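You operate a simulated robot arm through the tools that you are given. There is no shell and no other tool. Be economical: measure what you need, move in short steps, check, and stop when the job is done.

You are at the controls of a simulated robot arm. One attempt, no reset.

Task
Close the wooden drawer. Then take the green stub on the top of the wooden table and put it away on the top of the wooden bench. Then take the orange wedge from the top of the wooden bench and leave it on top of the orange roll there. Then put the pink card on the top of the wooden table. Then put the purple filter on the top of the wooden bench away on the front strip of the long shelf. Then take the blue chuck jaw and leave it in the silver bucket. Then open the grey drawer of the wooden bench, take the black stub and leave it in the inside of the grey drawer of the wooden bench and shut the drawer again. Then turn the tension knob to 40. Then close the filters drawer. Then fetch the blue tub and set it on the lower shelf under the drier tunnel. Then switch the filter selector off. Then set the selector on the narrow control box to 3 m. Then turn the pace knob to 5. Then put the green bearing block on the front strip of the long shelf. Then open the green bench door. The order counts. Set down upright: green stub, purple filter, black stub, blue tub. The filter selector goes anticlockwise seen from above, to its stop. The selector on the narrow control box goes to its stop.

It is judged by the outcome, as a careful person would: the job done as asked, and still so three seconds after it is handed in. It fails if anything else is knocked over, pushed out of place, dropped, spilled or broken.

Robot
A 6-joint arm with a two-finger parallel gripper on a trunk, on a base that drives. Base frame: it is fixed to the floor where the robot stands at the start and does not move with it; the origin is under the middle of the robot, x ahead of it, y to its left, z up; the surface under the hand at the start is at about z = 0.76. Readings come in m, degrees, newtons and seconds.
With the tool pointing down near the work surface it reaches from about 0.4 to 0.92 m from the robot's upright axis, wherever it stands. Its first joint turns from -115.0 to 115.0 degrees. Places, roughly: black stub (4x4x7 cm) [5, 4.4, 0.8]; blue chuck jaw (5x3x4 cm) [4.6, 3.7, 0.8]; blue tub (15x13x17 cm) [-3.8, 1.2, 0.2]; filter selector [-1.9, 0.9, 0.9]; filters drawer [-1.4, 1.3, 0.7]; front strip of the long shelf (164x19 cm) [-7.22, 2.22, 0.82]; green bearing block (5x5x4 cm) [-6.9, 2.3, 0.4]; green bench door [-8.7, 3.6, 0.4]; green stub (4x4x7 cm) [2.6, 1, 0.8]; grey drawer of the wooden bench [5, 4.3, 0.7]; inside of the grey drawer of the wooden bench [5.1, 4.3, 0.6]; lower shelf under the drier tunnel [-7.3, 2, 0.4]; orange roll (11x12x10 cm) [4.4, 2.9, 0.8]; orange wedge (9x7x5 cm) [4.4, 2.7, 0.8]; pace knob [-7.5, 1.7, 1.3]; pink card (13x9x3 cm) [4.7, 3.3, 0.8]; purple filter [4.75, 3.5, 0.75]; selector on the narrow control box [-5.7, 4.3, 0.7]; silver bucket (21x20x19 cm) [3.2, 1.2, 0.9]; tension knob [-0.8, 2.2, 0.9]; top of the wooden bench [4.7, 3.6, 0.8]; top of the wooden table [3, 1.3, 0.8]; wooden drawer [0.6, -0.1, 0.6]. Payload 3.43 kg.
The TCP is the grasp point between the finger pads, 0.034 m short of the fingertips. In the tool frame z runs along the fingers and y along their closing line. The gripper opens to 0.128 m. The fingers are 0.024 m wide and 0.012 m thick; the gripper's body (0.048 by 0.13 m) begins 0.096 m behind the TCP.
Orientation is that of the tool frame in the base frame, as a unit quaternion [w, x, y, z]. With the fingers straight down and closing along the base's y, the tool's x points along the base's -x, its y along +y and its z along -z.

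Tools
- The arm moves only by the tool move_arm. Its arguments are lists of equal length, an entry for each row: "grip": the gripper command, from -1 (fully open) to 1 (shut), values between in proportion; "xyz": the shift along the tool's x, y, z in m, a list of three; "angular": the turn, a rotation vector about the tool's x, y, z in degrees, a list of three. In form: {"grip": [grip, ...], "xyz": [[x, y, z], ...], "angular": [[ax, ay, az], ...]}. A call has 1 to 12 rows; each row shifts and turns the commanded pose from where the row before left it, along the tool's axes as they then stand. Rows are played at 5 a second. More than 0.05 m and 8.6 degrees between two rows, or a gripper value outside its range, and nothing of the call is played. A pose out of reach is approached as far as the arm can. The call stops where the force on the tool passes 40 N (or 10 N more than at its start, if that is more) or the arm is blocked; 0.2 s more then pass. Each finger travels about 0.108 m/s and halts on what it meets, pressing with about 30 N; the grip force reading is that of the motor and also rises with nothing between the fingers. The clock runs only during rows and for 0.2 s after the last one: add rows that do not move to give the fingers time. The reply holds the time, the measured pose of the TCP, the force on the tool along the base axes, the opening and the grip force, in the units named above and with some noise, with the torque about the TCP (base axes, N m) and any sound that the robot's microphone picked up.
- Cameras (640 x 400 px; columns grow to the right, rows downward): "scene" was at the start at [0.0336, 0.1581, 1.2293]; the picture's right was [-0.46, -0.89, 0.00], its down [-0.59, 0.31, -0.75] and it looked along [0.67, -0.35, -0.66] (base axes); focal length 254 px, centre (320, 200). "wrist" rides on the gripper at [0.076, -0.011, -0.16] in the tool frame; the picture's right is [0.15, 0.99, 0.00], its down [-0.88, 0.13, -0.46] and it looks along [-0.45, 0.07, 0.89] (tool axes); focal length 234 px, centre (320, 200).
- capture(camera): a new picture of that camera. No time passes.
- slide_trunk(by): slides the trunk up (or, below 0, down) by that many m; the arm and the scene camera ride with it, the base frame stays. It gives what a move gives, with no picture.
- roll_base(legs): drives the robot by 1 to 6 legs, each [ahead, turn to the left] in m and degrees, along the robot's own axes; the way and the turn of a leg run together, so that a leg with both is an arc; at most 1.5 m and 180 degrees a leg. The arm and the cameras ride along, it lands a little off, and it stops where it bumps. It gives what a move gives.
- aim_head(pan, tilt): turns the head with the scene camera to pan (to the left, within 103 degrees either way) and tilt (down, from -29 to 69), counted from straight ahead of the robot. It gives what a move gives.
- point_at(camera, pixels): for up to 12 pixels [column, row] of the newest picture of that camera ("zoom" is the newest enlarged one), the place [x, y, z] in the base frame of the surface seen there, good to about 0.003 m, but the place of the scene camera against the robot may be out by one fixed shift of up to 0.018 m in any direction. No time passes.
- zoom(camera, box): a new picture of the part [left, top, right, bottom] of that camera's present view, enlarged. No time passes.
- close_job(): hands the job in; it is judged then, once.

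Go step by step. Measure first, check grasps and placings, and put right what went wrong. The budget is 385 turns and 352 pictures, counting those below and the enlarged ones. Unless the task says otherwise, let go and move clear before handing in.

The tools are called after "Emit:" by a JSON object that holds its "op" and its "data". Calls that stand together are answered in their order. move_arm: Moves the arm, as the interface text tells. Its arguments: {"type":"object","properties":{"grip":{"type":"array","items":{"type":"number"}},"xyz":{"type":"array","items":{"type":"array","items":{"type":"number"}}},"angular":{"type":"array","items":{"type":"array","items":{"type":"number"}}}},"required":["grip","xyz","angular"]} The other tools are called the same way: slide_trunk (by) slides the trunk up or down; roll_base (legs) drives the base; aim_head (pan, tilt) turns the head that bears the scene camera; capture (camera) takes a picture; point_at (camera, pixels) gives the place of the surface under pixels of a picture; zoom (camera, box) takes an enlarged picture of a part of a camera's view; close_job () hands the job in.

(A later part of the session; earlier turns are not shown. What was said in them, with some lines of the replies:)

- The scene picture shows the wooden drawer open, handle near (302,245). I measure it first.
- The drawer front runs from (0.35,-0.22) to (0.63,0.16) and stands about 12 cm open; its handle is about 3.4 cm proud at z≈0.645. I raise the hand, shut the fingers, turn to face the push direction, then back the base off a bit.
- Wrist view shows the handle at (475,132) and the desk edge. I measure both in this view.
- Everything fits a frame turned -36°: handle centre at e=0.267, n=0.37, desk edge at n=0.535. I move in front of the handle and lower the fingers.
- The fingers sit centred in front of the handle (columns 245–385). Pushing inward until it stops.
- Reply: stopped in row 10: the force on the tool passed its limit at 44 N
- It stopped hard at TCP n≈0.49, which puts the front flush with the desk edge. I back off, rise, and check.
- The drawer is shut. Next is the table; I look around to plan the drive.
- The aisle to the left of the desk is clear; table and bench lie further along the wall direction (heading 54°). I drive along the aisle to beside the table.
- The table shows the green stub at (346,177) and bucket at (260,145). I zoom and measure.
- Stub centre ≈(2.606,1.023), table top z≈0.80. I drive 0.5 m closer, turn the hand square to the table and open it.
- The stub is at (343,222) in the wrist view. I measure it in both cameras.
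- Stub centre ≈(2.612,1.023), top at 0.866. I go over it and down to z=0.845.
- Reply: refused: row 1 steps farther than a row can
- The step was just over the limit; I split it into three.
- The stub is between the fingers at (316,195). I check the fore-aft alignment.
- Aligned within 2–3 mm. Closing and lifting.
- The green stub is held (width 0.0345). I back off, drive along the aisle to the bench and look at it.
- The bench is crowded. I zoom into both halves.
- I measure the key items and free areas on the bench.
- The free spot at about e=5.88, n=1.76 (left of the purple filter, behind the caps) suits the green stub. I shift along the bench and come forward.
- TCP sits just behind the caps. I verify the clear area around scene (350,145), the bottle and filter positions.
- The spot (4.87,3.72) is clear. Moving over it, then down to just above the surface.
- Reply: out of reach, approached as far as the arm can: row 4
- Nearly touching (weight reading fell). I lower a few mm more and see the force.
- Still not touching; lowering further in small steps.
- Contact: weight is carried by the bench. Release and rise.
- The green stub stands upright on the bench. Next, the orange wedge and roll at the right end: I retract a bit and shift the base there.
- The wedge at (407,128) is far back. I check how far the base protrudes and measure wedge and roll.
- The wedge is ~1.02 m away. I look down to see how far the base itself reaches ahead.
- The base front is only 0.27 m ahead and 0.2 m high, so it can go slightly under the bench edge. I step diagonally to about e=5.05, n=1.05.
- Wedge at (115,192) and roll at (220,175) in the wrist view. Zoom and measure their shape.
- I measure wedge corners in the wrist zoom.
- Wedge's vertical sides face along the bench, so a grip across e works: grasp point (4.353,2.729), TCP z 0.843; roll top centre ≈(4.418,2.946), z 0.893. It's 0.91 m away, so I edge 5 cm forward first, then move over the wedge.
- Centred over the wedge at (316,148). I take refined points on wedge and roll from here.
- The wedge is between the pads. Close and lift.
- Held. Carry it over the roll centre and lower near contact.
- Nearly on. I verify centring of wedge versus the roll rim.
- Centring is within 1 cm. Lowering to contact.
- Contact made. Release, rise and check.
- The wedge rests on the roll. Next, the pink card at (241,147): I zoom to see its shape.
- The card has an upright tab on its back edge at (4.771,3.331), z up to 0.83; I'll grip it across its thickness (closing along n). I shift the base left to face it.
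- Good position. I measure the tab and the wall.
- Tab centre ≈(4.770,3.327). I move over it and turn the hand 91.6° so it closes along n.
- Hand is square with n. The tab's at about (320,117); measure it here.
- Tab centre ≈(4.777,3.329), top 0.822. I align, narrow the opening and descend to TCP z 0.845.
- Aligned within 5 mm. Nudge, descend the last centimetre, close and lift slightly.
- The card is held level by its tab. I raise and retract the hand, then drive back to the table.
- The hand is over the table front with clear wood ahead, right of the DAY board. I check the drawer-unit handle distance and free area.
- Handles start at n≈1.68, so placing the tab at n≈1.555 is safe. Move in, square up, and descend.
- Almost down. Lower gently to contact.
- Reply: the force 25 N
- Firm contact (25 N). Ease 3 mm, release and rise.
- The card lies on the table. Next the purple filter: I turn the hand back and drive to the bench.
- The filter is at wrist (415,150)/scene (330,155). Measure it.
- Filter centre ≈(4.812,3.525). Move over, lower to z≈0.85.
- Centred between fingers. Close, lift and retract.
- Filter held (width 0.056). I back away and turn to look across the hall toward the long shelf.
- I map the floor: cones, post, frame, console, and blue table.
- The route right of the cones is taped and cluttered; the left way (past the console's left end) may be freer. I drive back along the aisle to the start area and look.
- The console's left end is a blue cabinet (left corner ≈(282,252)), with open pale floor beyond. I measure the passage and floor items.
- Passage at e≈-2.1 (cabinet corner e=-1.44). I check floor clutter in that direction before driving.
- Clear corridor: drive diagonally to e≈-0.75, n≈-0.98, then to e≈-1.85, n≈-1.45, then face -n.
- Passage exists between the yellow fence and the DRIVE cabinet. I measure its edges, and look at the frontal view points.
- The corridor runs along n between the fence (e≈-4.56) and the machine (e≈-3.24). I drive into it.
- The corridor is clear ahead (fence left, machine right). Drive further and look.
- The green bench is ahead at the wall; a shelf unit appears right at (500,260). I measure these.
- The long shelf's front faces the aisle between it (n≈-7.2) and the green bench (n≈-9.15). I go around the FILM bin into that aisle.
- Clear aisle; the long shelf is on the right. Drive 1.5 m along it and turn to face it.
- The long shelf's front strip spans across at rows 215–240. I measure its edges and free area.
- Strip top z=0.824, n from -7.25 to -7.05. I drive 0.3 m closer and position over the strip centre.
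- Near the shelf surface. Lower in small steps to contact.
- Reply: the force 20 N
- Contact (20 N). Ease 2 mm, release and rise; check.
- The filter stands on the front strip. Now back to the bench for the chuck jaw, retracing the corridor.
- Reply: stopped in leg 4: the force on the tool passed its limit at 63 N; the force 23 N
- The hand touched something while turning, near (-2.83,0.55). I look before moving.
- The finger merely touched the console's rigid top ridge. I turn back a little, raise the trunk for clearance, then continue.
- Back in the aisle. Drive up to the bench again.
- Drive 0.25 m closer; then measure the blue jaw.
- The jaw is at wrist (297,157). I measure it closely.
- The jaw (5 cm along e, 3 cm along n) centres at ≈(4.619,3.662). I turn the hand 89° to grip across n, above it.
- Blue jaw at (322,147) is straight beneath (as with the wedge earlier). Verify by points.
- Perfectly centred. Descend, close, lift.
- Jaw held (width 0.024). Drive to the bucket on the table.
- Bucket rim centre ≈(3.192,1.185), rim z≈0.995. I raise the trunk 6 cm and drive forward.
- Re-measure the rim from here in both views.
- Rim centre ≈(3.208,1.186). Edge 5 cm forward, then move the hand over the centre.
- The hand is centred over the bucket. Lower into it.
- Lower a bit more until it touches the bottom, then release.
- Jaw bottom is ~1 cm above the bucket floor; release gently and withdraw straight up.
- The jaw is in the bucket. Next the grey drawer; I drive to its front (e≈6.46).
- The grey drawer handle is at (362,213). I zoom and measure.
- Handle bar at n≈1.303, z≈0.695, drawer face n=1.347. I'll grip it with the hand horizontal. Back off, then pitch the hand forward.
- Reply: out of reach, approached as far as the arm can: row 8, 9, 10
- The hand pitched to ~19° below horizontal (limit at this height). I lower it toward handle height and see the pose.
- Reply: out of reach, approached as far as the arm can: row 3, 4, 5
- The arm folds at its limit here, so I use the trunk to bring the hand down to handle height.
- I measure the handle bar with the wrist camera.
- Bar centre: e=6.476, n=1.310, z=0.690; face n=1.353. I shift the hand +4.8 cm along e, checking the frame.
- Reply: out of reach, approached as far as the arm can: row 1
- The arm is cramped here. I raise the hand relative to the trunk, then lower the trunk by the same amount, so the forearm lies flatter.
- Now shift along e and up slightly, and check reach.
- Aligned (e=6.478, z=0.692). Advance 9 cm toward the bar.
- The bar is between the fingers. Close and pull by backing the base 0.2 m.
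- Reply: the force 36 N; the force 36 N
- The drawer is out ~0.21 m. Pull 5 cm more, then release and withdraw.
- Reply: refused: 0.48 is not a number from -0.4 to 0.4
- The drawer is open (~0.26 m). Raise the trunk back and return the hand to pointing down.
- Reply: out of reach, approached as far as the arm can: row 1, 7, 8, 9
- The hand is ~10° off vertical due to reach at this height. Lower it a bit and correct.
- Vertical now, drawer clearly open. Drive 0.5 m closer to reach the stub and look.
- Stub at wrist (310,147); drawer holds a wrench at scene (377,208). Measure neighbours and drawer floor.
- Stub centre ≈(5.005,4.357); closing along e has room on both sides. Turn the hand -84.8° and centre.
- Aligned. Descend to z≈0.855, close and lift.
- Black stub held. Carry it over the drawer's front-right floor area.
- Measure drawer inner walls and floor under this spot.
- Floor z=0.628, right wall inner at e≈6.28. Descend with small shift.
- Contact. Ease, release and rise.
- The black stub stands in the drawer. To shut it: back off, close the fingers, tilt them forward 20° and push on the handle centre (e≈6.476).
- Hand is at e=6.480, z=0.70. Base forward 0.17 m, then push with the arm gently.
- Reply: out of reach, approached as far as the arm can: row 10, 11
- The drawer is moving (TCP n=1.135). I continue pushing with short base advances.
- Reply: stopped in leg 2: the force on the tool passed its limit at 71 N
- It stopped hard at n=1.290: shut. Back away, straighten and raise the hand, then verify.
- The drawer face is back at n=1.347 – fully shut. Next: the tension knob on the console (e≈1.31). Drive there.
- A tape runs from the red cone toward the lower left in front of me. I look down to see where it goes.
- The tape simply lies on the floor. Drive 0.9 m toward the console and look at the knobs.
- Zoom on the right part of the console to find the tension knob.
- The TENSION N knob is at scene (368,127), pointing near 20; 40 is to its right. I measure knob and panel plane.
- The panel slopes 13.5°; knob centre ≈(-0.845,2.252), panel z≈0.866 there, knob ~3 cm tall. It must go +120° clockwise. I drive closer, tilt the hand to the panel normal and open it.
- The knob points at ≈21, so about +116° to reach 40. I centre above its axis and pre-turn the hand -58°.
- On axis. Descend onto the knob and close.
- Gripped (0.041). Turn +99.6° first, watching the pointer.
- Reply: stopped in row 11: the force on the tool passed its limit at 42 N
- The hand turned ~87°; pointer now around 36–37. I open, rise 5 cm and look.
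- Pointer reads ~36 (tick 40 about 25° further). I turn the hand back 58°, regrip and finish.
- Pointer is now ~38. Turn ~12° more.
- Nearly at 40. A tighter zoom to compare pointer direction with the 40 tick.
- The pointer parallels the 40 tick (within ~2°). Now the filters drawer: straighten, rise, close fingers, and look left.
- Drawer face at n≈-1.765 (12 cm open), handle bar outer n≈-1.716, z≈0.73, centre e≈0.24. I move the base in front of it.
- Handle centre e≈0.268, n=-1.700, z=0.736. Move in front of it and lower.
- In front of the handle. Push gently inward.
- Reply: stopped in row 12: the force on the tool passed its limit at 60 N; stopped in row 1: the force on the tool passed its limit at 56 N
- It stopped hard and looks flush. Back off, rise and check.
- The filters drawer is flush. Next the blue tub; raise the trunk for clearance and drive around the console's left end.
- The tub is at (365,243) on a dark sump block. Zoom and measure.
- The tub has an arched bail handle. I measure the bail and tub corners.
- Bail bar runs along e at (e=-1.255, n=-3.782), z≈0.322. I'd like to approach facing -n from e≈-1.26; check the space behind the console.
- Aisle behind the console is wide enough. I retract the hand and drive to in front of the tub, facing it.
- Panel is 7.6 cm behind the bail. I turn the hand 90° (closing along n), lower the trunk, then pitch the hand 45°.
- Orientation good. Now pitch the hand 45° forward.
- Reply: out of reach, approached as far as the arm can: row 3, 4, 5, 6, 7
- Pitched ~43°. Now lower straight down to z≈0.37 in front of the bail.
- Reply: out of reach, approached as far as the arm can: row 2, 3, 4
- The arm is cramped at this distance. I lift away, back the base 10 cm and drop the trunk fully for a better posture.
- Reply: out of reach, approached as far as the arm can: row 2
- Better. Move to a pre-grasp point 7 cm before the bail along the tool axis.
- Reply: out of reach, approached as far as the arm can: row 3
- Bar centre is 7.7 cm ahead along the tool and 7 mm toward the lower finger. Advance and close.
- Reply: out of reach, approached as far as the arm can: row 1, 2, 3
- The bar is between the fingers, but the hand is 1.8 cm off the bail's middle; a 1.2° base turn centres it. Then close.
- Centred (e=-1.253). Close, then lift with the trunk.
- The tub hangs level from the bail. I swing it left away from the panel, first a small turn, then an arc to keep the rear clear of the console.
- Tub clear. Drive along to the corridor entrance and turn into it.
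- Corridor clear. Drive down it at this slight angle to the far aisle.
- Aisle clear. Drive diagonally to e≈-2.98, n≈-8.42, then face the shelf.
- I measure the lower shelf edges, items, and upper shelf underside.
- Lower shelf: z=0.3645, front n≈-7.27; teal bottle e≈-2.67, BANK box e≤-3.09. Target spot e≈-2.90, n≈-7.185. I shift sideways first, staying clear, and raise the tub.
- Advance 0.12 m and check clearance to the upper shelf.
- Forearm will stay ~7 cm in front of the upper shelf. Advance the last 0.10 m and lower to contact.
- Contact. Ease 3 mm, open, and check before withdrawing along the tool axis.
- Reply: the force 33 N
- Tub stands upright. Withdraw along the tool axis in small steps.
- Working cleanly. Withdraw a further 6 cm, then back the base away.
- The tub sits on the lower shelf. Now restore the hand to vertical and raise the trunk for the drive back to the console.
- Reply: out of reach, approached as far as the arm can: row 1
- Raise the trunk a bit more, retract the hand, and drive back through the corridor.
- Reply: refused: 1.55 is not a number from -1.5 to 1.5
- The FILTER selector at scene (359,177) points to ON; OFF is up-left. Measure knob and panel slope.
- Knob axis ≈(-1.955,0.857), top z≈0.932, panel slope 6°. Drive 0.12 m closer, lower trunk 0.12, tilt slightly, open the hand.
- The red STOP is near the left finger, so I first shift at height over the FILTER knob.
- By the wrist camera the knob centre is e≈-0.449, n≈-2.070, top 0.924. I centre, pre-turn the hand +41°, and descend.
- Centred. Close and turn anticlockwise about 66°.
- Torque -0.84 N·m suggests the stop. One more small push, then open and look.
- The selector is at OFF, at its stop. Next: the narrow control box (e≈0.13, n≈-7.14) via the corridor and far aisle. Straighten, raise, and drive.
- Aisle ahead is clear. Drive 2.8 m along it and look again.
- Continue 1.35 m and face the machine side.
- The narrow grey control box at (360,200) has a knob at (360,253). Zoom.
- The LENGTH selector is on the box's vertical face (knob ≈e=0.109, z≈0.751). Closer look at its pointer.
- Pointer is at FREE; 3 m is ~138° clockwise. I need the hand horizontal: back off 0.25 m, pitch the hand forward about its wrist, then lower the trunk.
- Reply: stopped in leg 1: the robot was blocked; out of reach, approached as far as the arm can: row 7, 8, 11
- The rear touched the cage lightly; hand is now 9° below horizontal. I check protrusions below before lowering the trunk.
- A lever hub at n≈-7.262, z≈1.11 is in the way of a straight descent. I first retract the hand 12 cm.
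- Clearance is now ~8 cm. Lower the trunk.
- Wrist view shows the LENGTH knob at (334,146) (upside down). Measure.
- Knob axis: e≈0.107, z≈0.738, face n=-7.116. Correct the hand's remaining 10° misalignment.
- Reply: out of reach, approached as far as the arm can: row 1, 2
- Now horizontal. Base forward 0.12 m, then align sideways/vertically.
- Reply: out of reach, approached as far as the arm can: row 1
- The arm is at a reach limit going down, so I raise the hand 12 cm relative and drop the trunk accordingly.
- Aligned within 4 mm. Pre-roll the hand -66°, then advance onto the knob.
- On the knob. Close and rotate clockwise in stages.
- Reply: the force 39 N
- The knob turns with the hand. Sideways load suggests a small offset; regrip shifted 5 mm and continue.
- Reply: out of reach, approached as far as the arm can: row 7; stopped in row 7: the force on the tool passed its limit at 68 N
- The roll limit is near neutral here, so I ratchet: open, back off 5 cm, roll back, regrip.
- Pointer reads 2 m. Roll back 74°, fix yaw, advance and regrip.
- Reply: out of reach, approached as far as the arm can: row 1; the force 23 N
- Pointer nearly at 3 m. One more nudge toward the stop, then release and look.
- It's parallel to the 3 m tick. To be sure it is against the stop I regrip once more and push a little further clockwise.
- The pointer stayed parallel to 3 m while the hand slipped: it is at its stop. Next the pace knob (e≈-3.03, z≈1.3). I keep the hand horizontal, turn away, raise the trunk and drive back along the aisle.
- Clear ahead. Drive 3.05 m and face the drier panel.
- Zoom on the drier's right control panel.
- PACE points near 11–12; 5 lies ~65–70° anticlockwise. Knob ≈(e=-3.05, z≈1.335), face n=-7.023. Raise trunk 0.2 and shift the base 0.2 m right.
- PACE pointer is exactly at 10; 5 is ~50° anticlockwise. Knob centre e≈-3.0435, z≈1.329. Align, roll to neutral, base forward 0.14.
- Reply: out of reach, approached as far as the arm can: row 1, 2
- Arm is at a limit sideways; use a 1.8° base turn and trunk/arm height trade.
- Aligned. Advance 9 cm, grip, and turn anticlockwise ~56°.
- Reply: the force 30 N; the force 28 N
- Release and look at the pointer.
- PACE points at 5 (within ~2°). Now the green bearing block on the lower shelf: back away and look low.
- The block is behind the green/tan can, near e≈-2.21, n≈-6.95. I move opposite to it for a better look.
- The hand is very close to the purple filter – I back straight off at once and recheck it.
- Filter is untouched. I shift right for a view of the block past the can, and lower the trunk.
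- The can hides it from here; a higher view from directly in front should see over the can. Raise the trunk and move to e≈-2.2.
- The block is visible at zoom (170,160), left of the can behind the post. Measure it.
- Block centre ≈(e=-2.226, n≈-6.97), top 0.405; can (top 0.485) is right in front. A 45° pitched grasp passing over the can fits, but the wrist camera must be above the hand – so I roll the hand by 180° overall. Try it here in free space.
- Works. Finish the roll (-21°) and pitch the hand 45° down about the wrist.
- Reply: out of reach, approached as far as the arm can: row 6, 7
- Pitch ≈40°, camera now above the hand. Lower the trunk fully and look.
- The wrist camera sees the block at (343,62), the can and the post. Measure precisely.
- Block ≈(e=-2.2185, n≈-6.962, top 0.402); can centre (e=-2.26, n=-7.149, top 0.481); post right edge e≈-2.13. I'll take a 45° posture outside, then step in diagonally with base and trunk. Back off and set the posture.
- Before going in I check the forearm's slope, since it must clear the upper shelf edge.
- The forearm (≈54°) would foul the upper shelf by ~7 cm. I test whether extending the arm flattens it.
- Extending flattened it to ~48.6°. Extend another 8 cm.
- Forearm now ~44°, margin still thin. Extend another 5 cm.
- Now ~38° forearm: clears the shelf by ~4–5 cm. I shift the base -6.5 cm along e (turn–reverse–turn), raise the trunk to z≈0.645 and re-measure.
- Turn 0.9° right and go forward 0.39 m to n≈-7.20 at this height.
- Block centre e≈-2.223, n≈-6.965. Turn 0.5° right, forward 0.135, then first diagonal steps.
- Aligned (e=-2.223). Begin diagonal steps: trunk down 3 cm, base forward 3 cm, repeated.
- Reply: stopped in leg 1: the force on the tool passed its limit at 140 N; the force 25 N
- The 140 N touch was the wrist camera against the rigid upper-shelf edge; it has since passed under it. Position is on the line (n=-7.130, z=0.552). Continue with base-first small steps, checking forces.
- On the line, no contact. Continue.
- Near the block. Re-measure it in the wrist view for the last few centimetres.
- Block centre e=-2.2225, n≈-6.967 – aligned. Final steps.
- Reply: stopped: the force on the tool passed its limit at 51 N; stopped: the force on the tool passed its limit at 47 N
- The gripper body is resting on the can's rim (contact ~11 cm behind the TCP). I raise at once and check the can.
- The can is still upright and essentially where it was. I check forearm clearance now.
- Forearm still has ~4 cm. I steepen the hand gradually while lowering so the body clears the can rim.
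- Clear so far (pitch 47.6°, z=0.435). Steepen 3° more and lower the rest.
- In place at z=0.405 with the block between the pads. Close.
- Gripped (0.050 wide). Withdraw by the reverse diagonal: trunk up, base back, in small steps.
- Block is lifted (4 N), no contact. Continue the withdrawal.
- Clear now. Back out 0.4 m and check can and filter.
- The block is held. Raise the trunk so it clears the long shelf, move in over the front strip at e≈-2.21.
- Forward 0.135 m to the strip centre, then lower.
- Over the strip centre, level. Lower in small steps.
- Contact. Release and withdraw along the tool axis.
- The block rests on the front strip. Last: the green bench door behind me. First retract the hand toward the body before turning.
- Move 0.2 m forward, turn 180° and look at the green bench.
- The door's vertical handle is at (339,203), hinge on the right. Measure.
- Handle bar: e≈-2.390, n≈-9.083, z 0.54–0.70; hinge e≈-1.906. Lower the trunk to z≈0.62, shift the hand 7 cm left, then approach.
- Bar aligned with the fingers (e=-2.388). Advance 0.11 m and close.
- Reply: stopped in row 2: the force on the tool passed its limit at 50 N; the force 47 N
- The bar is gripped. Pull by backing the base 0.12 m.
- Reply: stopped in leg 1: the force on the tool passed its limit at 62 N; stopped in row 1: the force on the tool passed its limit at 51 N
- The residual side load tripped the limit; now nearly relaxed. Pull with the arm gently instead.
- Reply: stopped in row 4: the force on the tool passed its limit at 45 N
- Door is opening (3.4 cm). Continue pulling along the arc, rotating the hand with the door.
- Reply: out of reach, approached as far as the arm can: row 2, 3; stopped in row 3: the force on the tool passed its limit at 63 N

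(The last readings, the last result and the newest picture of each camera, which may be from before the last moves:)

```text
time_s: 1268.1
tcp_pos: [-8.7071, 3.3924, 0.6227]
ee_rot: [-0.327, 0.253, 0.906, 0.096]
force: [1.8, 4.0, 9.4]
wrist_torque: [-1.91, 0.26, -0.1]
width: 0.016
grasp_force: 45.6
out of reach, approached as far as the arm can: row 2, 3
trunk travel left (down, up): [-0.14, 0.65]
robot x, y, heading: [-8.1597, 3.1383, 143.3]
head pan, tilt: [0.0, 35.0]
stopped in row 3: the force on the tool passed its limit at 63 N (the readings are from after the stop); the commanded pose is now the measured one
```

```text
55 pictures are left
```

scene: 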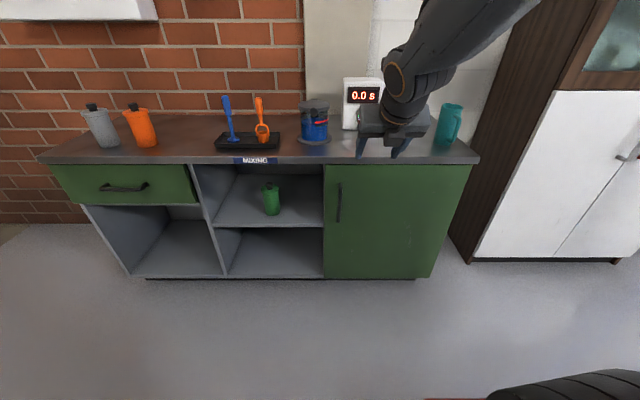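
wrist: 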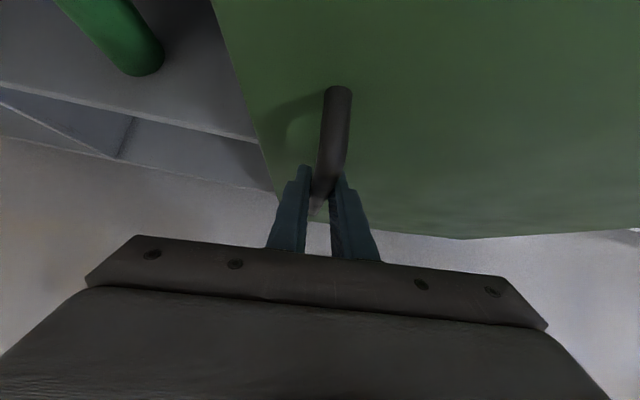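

The arm is too cramped to pull further; use short base moves back.

Emit:
{"op": "roll_base", "data": {"legs": [[-0.04, 0]]}}

Emit:
{"op": "roll_base", "data": {"legs": [[-0.04, 0]]}}

Emit:
{"op": "capture", "data": {"camera": "wrist"}}

```text
time_s: 1268.9
tcp_pos: [-8.6909, 3.3863, 0.624]
ee_rot: [-0.325, 0.257, 0.905, 0.1]
force: [2.8, 7.4, 2.3]
wrist_torque: [-1.59, 0.63, -0.1]
width: 0.0161
grasp_force: 45.3
trunk travel left (down, up): [-0.14, 0.65]
robot x, y, heading: [-8.1514, 3.1309, 142.6]
head pan, tilt: [0.0, 35.0]
stopped in leg 1: the force on the tool passed its limit at 51 N (the readings are from after the stop); the commanded pose is now the measured one
```

```text
time_s: 1269.8
tcp_pos: [-8.6744, 3.3792, 0.6236]
ee_rot: [-0.323, 0.261, 0.904, 0.104]
force: [3.5, 7.3, 0.8]
wrist_torque: [-1.44, 0.7, -0.08]
width: 0.0165
grasp_force: 45.2
trunk travel left (down, up): [-0.14, 0.65]
robot x, y, heading: [-8.1356, 3.1185, 142.4]
head pan, tilt: [0.0, 35.0]
stopped in leg 1: the force on the tool passed its limit at 49 N (the readings are from after the stop); the commanded pose is now the measured one
```

```text
54 pictures are left
```

wrist: 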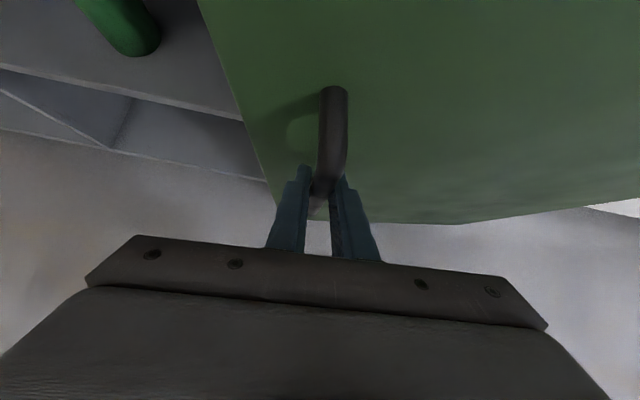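

Each short pull advances ~1.7 cm against door friction. Repeat several.

Emit:
{"op": "roll_base", "data": {"legs": [[-0.04, 0]]}}

Emit:
{"op": "roll_base", "data": {"legs": [[-0.04, 0]]}}

Emit:
{"op": "roll_base", "data": {"legs": [[-0.04, 0]]}}

Emit:
{"op": "roll_base", "data": {"legs": [[-0.04, 0]]}}

Emit:
{"op": "capture", "data": {"camera": "wrist"}}

Emit:
{"op": "capture", "data": {"camera": "scene"}}

```text
time_s: 1270.6
tcp_pos: [-8.66, 3.3736, 0.6228]
ee_rot: [-0.321, 0.262, 0.904, 0.105]
force: [2.4, 7.5, 0.4]
wrist_torque: [-1.42, 0.79, -0.11]
width: 0.0164
grasp_force: 44.6
trunk travel left (down, up): [-0.14, 0.65]
robot x, y, heading: [-8.1231, 3.1058, 142.4]
head pan, tilt: [0.0, 35.0]
stopped in leg 1: the force on the tool passed its limit at 52 N (the readings are from after the stop); the commanded pose is now the measured one
```

```text
time_s: 1271.4
tcp_pos: [-8.6457, 3.3694, 0.6239]
ee_rot: [-0.318, 0.267, 0.903, 0.11]
force: [-0.1, 2.9, 0.4]
wrist_torque: [-1.85, 0.29, -0.06]
width: 0.0167
grasp_force: 45.5
trunk travel left (down, up): [-0.14, 0.65]
robot x, y, heading: [-8.1113, 3.098, 141.9]
head pan, tilt: [0.0, 35.0]
stopped in leg 1: the force on the tool passed its limit at 52 N (the readings are from after the stop); the commanded pose is now the measured one
```

```text
time_s: 1272.2
tcp_pos: [-8.6321, 3.3649, 0.6236]
ee_rot: [-0.316, 0.272, 0.902, 0.113]
force: [1.2, 2.8, -0.2]
wrist_torque: [-1.83, 0.37, -0.06]
width: 0.017
grasp_force: 44.7
trunk travel left (down, up): [-0.14, 0.65]
robot x, y, heading: [-8.1013, 3.0927, 141.7]
head pan, tilt: [0.0, 35.0]
stopped in leg 1: the force on the tool passed its limit at 55 N (the readings are from after the stop); the commanded pose is now the measured one
```

```text
time_s: 1273.0
tcp_pos: [-8.6177, 3.3615, 0.6238]
ee_rot: [-0.314, 0.277, 0.901, 0.118]
force: [1.8, 7.8, -1.3]
wrist_torque: [-1.49, 0.93, -0.13]
width: 0.0169
grasp_force: 45.6
trunk travel left (down, up): [-0.14, 0.65]
robot x, y, heading: [-8.089, 3.0821, 141.3]
head pan, tilt: [0.0, 35.0]
stopped in leg 1: the force on the tool passed its limit at 58 N (the readings are from after the stop); the commanded pose is now the measured one
```

```text
53 pictures are left
```

wrist: 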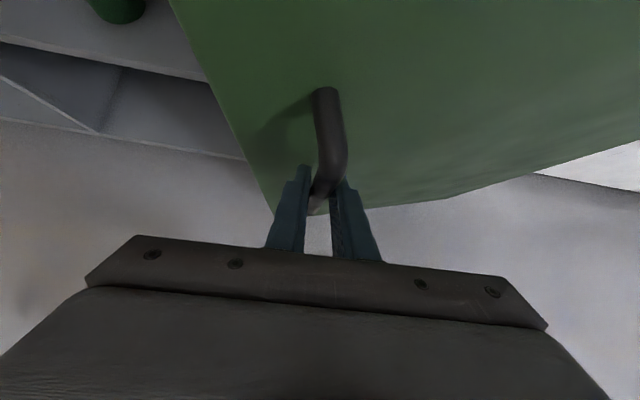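

```text
52 pictures are left
```

scene: 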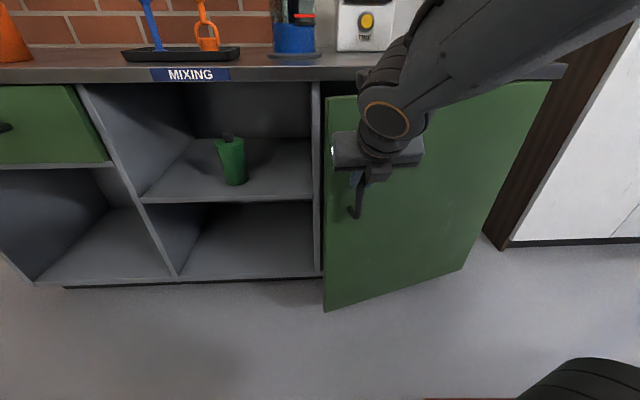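

The door is ~16° open. I'll regrip with the arm extended so the arm itself can pull smoothly along the arc: open, back the base 0.28 m.

Emit:
{"op": "move_arm", "data": {"grip": [0.2, 0.2, 0.2], "xyz": [[0, 0, 0], [0, 0, 0], [0, 0, 0]], "angular": [[0, 0, 0], [0, 0, 0], [0, 0, 0]]}}

Emit:
{"op": "roll_base", "data": {"legs": [[-0.28, 0]]}}

Emit:
{"op": "capture", "data": {"camera": "scene"}}

Emit:
{"op": "capture", "data": {"camera": "wrist"}}

```text
time_s: 1273.8
tcp_pos: [-8.6187, 3.3593, 0.624]
ee_rot: [-0.314, 0.275, 0.901, 0.117]
force: [0.4, -0.4, -1.1]
wrist_torque: [0.01, 0.0, 0.0]
width: 0.0513
grasp_force: 0.0
trunk travel left (down, up): [-0.14, 0.65]
robot x, y, heading: [-8.0931, 3.0813, 141.1]
head pan, tilt: [0.0, 35.0]
```

```text
time_s: 1275.7
tcp_pos: [-8.3976, 3.1833, 0.6236]
ee_rot: [-0.314, 0.276, 0.901, 0.118]
force: [0.2, 0.0, 0.1]
wrist_torque: [-0.02, -0.01, -0.02]
width: 0.0511
grasp_force: 0.1
trunk travel left (down, up): [-0.14, 0.65]
robot x, y, heading: [-7.8702, 2.9052, 141.2]
head pan, tilt: [0.0, 35.0]
```

```text
51 pictures are left
```

scene: 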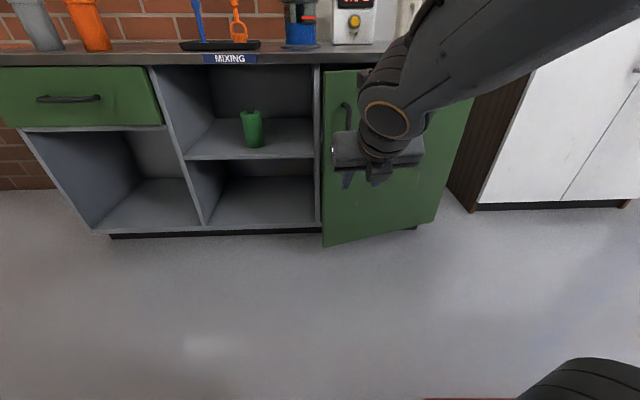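

```text
50 pictures are left
```

wrist: 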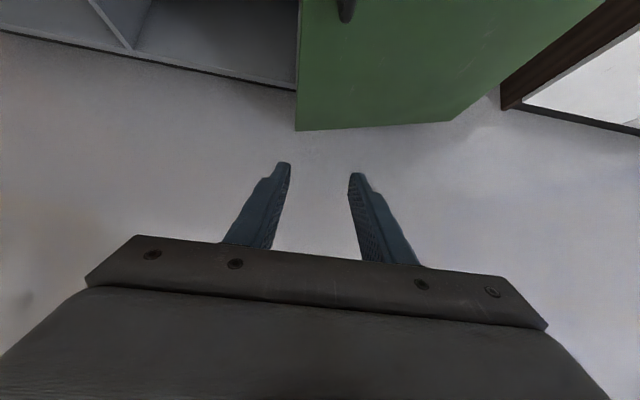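

A cleaner way: hook closed, vertical fingers behind the door's top edge and pull. Set the hand vertical and turn it so the camera faces me.

Emit:
{"op": "move_arm", "data": {"grip": [1, 1, 1, 1, 1, 1, 1], "xyz": [[0, 0, 0], [0, 0, 0], [0, 0, 0], [0, 0, 0], [0, 0, 0], [0, 0, 0], [0, 0, 0]], "angular": [[0, -8, 0], [0, -8, 0], [0, -8, 0], [0, -8, 0], [0, -7.5, 0], [0, 0, 0], [0, 0, 0]]}}

Emit:
{"op": "move_arm", "data": {"grip": [1, 1, 1, 1, 1, 1, 1, 1, 1, 1, 1, 1], "xyz": [[0, 0, 0], [0, 0, 0], [0, 0, 0], [0, 0, 0], [0, 0, 0], [0, 0, 0], [0, 0, 0], [0, 0, 0], [0, 0, 0], [0, 0, 0], [0, 0, 0], [0, 0, 0]], "angular": [[0, 0, 8.2], [0, 0, 8.2], [0, 0, 8.2], [0, 0, 8.2], [0, 0, 8.2], [0, 0, 8.2], [0, 0, 8.2], [0, 0, 8.2], [0, 0, 8.2], [0, 0, 8.2], [0, 0, 8.2], [0, 0, 8.2]]}}

Emit:
{"op": "move_arm", "data": {"grip": [1, 1, 1, 1, 1, 1, 1, 1, 1, 1], "xyz": [[0, 0, 0], [0, 0, 0], [0, 0, 0], [0, 0, 0], [0, 0, 0], [0, 0, 0], [0, 0, 0], [0, 0, 0], [0, 0, 0], [0, 0, 0]], "angular": [[0, 0, 8.2], [0, 0, 8.2], [0, 0, 8.2], [0, 0, 8.2], [0, 0, 8.2], [0, 0, 8.2], [0, 0, 8.2], [0, 0, 8.2], [0, 0, 8.2], [0, 0, 8.2]]}}

Emit:
{"op": "capture", "data": {"camera": "scene"}}

```text
time_s: 1277.3
tcp_pos: [-8.3983, 3.1848, 0.6239]
ee_rot: [0.009, 0.299, 0.954, 0.018]
force: [-0.1, 0.5, 1.0]
wrist_torque: [0.0, -0.03, -0.03]
width: 0.0
grasp_force: 29.9
trunk travel left (down, up): [-0.14, 0.65]
robot x, y, heading: [-7.8672, 2.9047, 141.0]
head pan, tilt: [0.0, 35.0]
```

```text
time_s: 1279.9
tcp_pos: [-8.3974, 3.1835, 0.6234]
ee_rot: [-0.008, 0.918, 0.396, 0.019]
force: [0.3, 1.0, 0.1]
wrist_torque: [0.03, 0.0, 0.0]
width: 0.0
grasp_force: 29.9
trunk travel left (down, up): [-0.14, 0.65]
robot x, y, heading: [-7.8718, 2.9074, 140.9]
head pan, tilt: [0.0, 35.0]
```

```text
time_s: 1282.1
tcp_pos: [-8.3965, 3.1833, 0.6243]
ee_rot: [-0.018, 0.952, -0.304, 0.009]
force: [-0.5, 0.1, -0.4]
wrist_torque: [0.02, 0.0, 0.01]
width: 0.0
grasp_force: 29.9
trunk travel left (down, up): [-0.14, 0.65]
robot x, y, heading: [-7.8682, 2.9064, 141.4]
head pan, tilt: [0.0, 35.0]
```

```text
49 pictures are left
```

scene: 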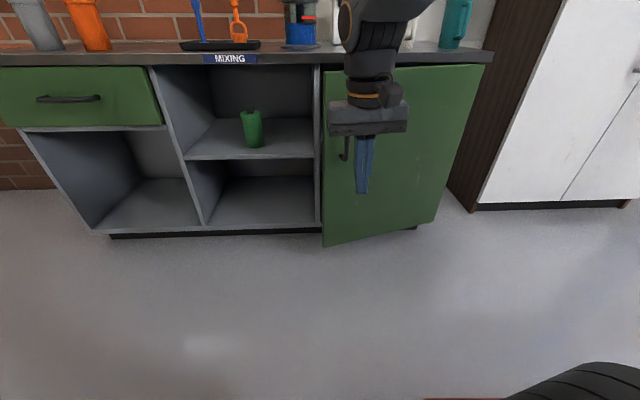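

Hand vertical. Measure the door's top edge and free edge.

Emit:
{"op": "point_at", "data": {"camera": "scene", "pixels": [[326, 75], [340, 74], [420, 72], [470, 70], [326, 150], [324, 235], [440, 210], [400, 55], [450, 54]]}}

Emit:
{"op": "zoom", "data": {"camera": "scene", "box": [300, 40, 500, 120]}}

```text
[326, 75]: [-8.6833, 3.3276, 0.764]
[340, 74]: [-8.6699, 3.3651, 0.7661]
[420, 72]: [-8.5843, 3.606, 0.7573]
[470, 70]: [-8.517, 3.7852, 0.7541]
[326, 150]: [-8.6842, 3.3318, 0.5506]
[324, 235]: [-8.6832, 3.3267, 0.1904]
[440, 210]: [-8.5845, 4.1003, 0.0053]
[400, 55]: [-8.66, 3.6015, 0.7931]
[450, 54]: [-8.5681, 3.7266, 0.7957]
```

```text
3.20 times, centred on (400, 80) of scene
```

zoom: 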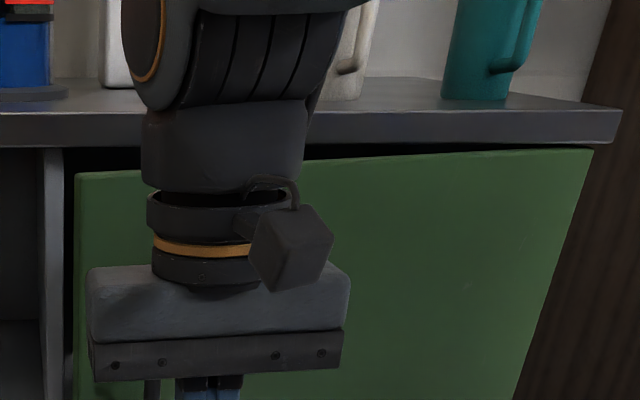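

Door top z≈0.767, free edge e=-2.414, n=-8.981. Raise to z≈0.855, move forward over the door.

Emit:
{"op": "slide_trunk", "data": {"by": 0.235}}

Emit:
{"op": "roll_base", "data": {"legs": [[0.3, 0]]}}

Emit:
{"op": "capture", "data": {"camera": "wrist"}}

```text
time_s: 1284.6
tcp_pos: [-8.3988, 3.1849, 0.8585]
ee_rot: [-0.019, 0.953, -0.303, 0.009]
force: [0.5, -0.5, 0.1]
wrist_torque: [-0.01, -0.03, -0.01]
width: 0.0
grasp_force: 29.9
trunk travel left (down, up): [-0.375, 0.415]
robot x, y, heading: [-7.8681, 2.9059, 141.1]
head pan, tilt: [0.0, 35.0]
```

```text
time_s: 1286.7
tcp_pos: [-8.6308, 3.3763, 0.8593]
ee_rot: [-0.018, 0.952, -0.304, 0.009]
force: [0.4, 0.4, 1.0]
wrist_torque: [0.01, 0.0, 0.02]
width: 0.0
grasp_force: 29.9
trunk travel left (down, up): [-0.375, 0.415]
robot x, y, heading: [-8.1041, 3.0962, 141.0]
head pan, tilt: [0.0, 35.0]
```

```text
47 pictures are left
```

wrist: 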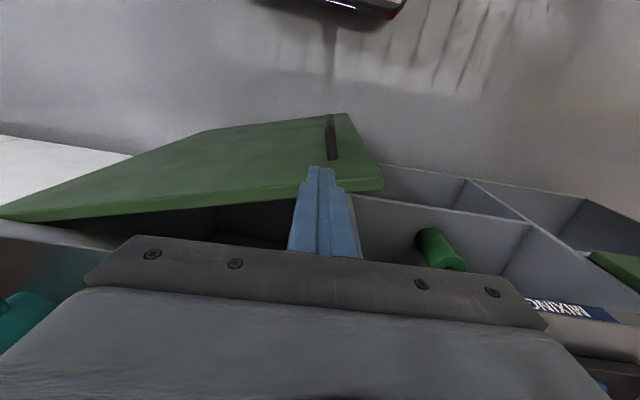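

Fingers are above the door near its free end. Move 9 cm further in and lower behind it.

Emit:
{"op": "move_arm", "data": {"grip": [1, 1, 1], "xyz": [[-0.044, 0.01, 0], [-0.044, 0.01, 0], [0, 0, 0]], "angular": [[0, 0, 0], [0, 0, 0], [0, 0, 0]]}}

Emit:
{"op": "capture", "data": {"camera": "wrist"}}

Emit:
{"op": "point_at", "data": {"camera": "wrist", "pixels": [[360, 150], [375, 165], [280, 165], [330, 160]]}}

```text
time_s: 1287.5
tcp_pos: [-8.7138, 3.4121, 0.8567]
ee_rot: [-0.018, 0.952, -0.305, 0.009]
force: [0.5, 0.7, 0.0]
wrist_torque: [-0.04, 0.03, 0.02]
width: 0.0
grasp_force: 29.8
trunk travel left (down, up): [-0.375, 0.415]
robot x, y, heading: [-8.1019, 3.095, 141.0]
head pan, tilt: [0.0, 35.0]
```

```text
46 pictures are left
```

wrist: 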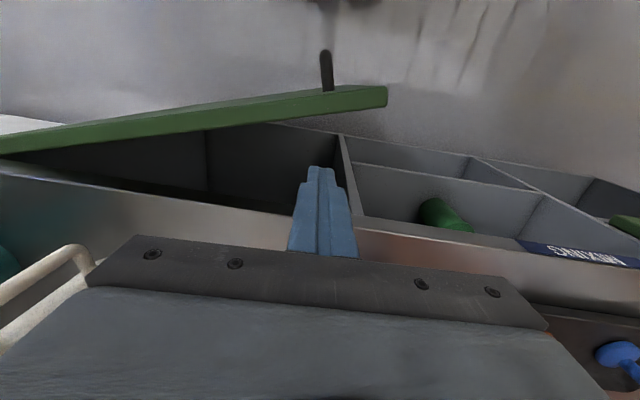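

```text
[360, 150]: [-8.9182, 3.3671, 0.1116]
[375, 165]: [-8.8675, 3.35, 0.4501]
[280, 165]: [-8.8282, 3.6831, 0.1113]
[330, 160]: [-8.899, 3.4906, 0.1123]
```

Fingers are above the gap between the bench front and the door. Lower 15.5 cm.

Emit:
{"op": "slide_trunk", "data": {"by": -0.155}}

Emit:
{"op": "capture", "data": {"camera": "wrist"}}

Emit:
{"op": "roll_base", "data": {"legs": [[-0.1, 0]]}}

```text
time_s: 1289.2
tcp_pos: [-8.7133, 3.4107, 0.7023]
ee_rot: [-0.018, 0.952, -0.304, 0.009]
force: [0.3, 0.0, 0.0]
wrist_torque: [0.0, 0.0, 0.0]
width: 0.0
grasp_force: 29.7
trunk travel left (down, up): [-0.22, 0.57]
robot x, y, heading: [-8.1053, 3.0962, 140.8]
head pan, tilt: [0.0, 35.0]
```

```text
45 pictures are left
```

wrist: 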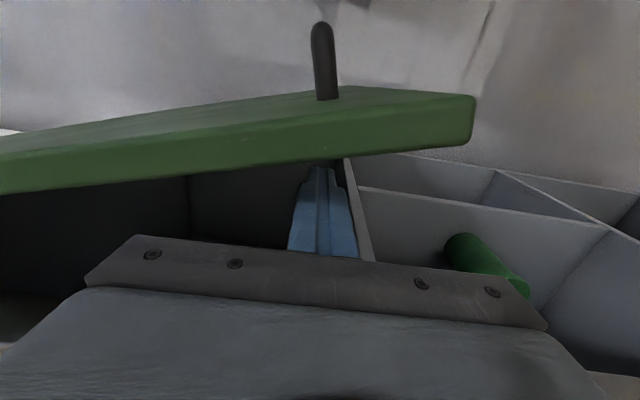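

```text
time_s: 1290.4
tcp_pos: [-8.634, 3.3467, 0.7021]
ee_rot: [-0.018, 0.952, -0.304, 0.009]
force: [0.5, -0.3, -0.6]
wrist_torque: [0.01, -0.04, -0.02]
width: 0.0
grasp_force: 29.6
trunk travel left (down, up): [-0.22, 0.57]
robot x, y, heading: [-8.0244, 3.0294, 141.1]
head pan, tilt: [0.0, 35.0]
```

The door follows freely. Shift the fingers +8 cm along e (so they don't slip off the edge), then continue back.

Emit:
{"op": "move_arm", "data": {"grip": [1, 1, 1, 1], "xyz": [[0, -0.03, 0], [0, -0.03, 0], [0, -0.03, 0], [0, 0, 0]], "angular": [[0, 0, 0], [0, 0, 0], [0, 0, 0], [0, 0, 0]]}}

Emit:
{"op": "roll_base", "data": {"legs": [[-0.12, 0]]}}

Emit:
{"op": "capture", "data": {"camera": "wrist"}}

```text
time_s: 1291.4
tcp_pos: [-8.5812, 3.4202, 0.705]
ee_rot: [-0.018, 0.952, -0.304, 0.01]
force: [0.1, -0.1, 0.3]
wrist_torque: [0.01, 0.01, 0.02]
width: 0.0001
grasp_force: 30.1
trunk travel left (down, up): [-0.22, 0.57]
robot x, y, heading: [-8.0249, 3.0301, 140.9]
head pan, tilt: [0.0, 35.0]
```

```text
time_s: 1292.6
tcp_pos: [-8.4873, 3.3461, 0.7064]
ee_rot: [-0.018, 0.952, -0.306, 0.01]
force: [0.3, 0.3, 0.1]
wrist_torque: [0.02, 0.02, 0.03]
width: 0.0002
grasp_force: 29.7
trunk travel left (down, up): [-0.22, 0.57]
robot x, y, heading: [-7.931, 2.9533, 141.0]
head pan, tilt: [0.0, 35.0]
```

```text
44 pictures are left
```

wrist: 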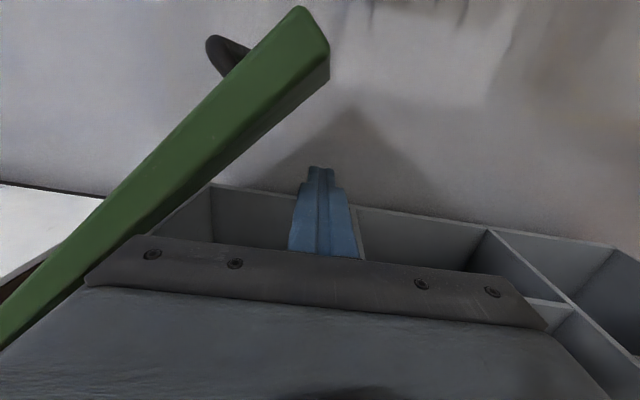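

The door swung open well. Look at its angle.

Emit:
{"op": "capture", "data": {"camera": "scene"}}

Emit:
{"op": "point_at", "data": {"camera": "wrist", "pixels": [[300, 15], [325, 55], [150, 175], [60, 270]]}}

```text
43 pictures are left
```

scene: 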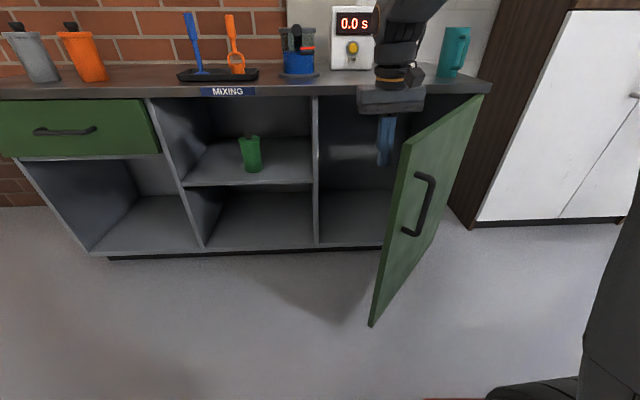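

```text
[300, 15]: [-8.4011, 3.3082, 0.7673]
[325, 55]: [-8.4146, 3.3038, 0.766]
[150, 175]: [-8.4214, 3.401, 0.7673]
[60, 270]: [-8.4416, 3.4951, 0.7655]
```

It's at ~47°. Sweep the fingers another 29 cm along +e to open it to ~80°.

Emit:
{"op": "move_arm", "data": {"grip": [1, 1, 1, 1, 1, 1, 1, 1, 1, 1, 1], "xyz": [[0, -0.027, 0], [0, -0.027, 0], [0, -0.027, 0], [0, -0.027, 0], [0, -0.027, 0], [0, -0.027, 0], [0, -0.027, 0], [0, -0.027, 0], [0, -0.027, 0], [0, -0.027, 0], [0, -0.015, 0]], "angular": [[0, 0, 0], [0, 0, 0], [0, 0, 0], [0, 0, 0], [0, 0, 0], [0, 0, 0], [0, 0, 0], [0, 0, 0], [0, 0, 0], [0, 0, 0], [0, 0, 0]]}}

Emit:
{"op": "capture", "data": {"camera": "scene"}}

```text
time_s: 1295.0
tcp_pos: [-8.3207, 3.5774, 0.7168]
ee_rot: [-0.019, 0.952, -0.306, 0.009]
force: [0.6, 0.1, 0.5]
wrist_torque: [0.02, 0.02, 0.0]
width: 0.0
grasp_force: 30.4
trunk travel left (down, up): [-0.22, 0.57]
robot x, y, heading: [-7.933, 2.953, 141.0]
head pan, tilt: [0.0, 35.0]
```

```text
42 pictures are left
```

scene: 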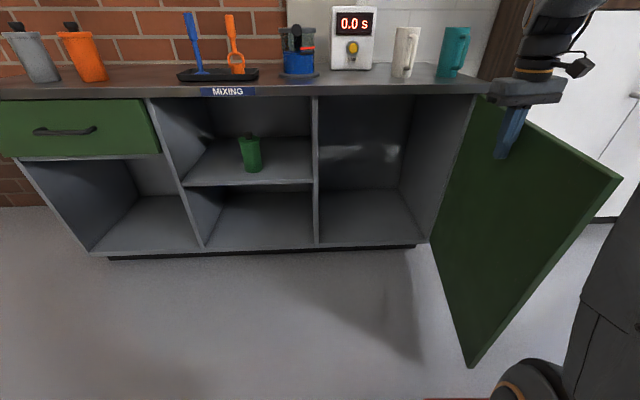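

The door stands wide open. Raise the hand clear and back away.

Emit:
{"op": "slide_trunk", "data": {"by": 0.25}}

Emit:
{"op": "roll_base", "data": {"legs": [[-0.2, 0]]}}

Emit:
{"op": "capture", "data": {"camera": "scene"}}

```text
time_s: 1297.6
tcp_pos: [-8.3217, 3.5772, 0.9672]
ee_rot: [-0.017, 0.952, -0.306, 0.009]
force: [-0.2, -0.1, 0.3]
wrist_torque: [-0.01, 0.02, 0.02]
width: 0.0001
grasp_force: 29.5
trunk travel left (down, up): [-0.47, 0.32]
robot x, y, heading: [-7.9338, 2.9538, 140.9]
head pan, tilt: [0.0, 35.0]
```

```text
time_s: 1299.2
tcp_pos: [-8.1646, 3.4531, 0.9665]
ee_rot: [-0.018, 0.951, -0.308, 0.01]
force: [-0.8, 0.1, 0.0]
wrist_torque: [0.0, 0.0, 0.01]
width: 0.0
grasp_force: 29.9
trunk travel left (down, up): [-0.47, 0.32]
robot x, y, heading: [-7.7748, 2.8312, 140.8]
head pan, tilt: [0.0, 35.0]
```

```text
41 pictures are left
```

scene: 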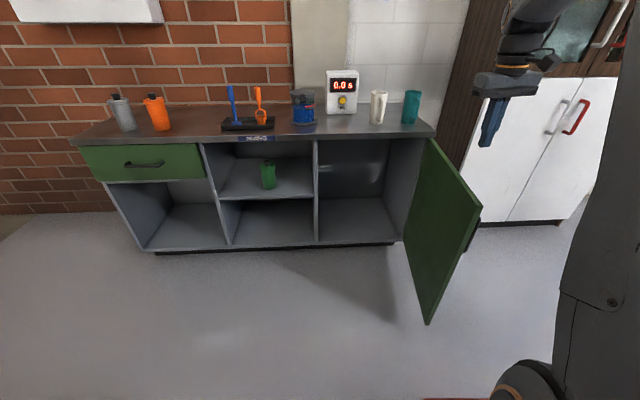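

Final check of the shelf: turn partway and look over my right shoulder.

Emit:
{"op": "roll_base", "data": {"legs": [[0, -55]]}}

Emit:
{"op": "aim_head", "data": {"pan": -100, "tilt": 22}}

Emit:
{"op": "capture", "data": {"camera": "scene"}}

```text
time_s: 1302.1
tcp_pos: [-7.4814, 3.501, 0.9667]
ee_rot: [0.012, -0.699, 0.715, -0.017]
force: [1.0, 0.1, -0.4]
wrist_torque: [-0.01, 0.0, -0.04]
width: 0.0
grasp_force: 30.4
trunk travel left (down, up): [-0.47, 0.32]
robot x, y, heading: [-7.7768, 2.8285, 85.4]
head pan, tilt: [0.0, 35.0]
```

```text
time_s: 1303.8
tcp_pos: [-7.4825, 3.5002, 0.9667]
ee_rot: [0.012, -0.699, 0.715, -0.017]
force: [0.2, -0.4, -0.2]
wrist_torque: [0.02, -0.03, -0.01]
width: 0.0
grasp_force: 30.4
trunk travel left (down, up): [-0.47, 0.32]
robot x, y, heading: [-7.7792, 2.8275, 85.3]
head pan, tilt: [-100.0, 22.0]
```

```text
40 pictures are left
```

scene: 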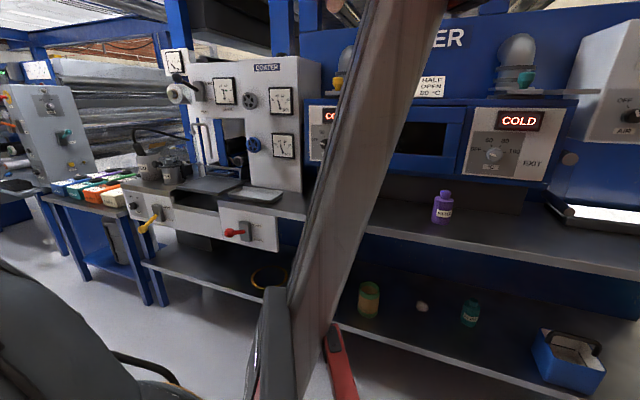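

Filter, can, bottle and tub all stand in place and the door is open, so I hand the job in.

Emit:
{"op": "close_job", "data": {}}

```text
The job is handed in.
```

All fifteen steps are done in the order asked and the job is handed in.

- **Pace knob:** it sits within about 2° of the 5 mark.
- **Tension knob:** it is parallel to the 40 tick, to within about 2°.
- **Contacts along the way:**
  - The gripper rested on the rim of the green-and-tan can on the lower shelf while I fetched the bearing block. The can is still upright and, as near as I could measure, where it was.
  - The wrist camera hit the front edge of the long shelf once with a short 140 N knock. The purple filter stayed standing on it.
  - The hand brushed the console top, and the robot's base bumped something behind it, probably the yellow cage. I saw nothing moved at the console but did not check the cage.

The last view showed the purple filter, the tub, the can and the small bottle upright on the shelves. The arm hid the bearing block in that view, but it was resting on the front strip when I released it.
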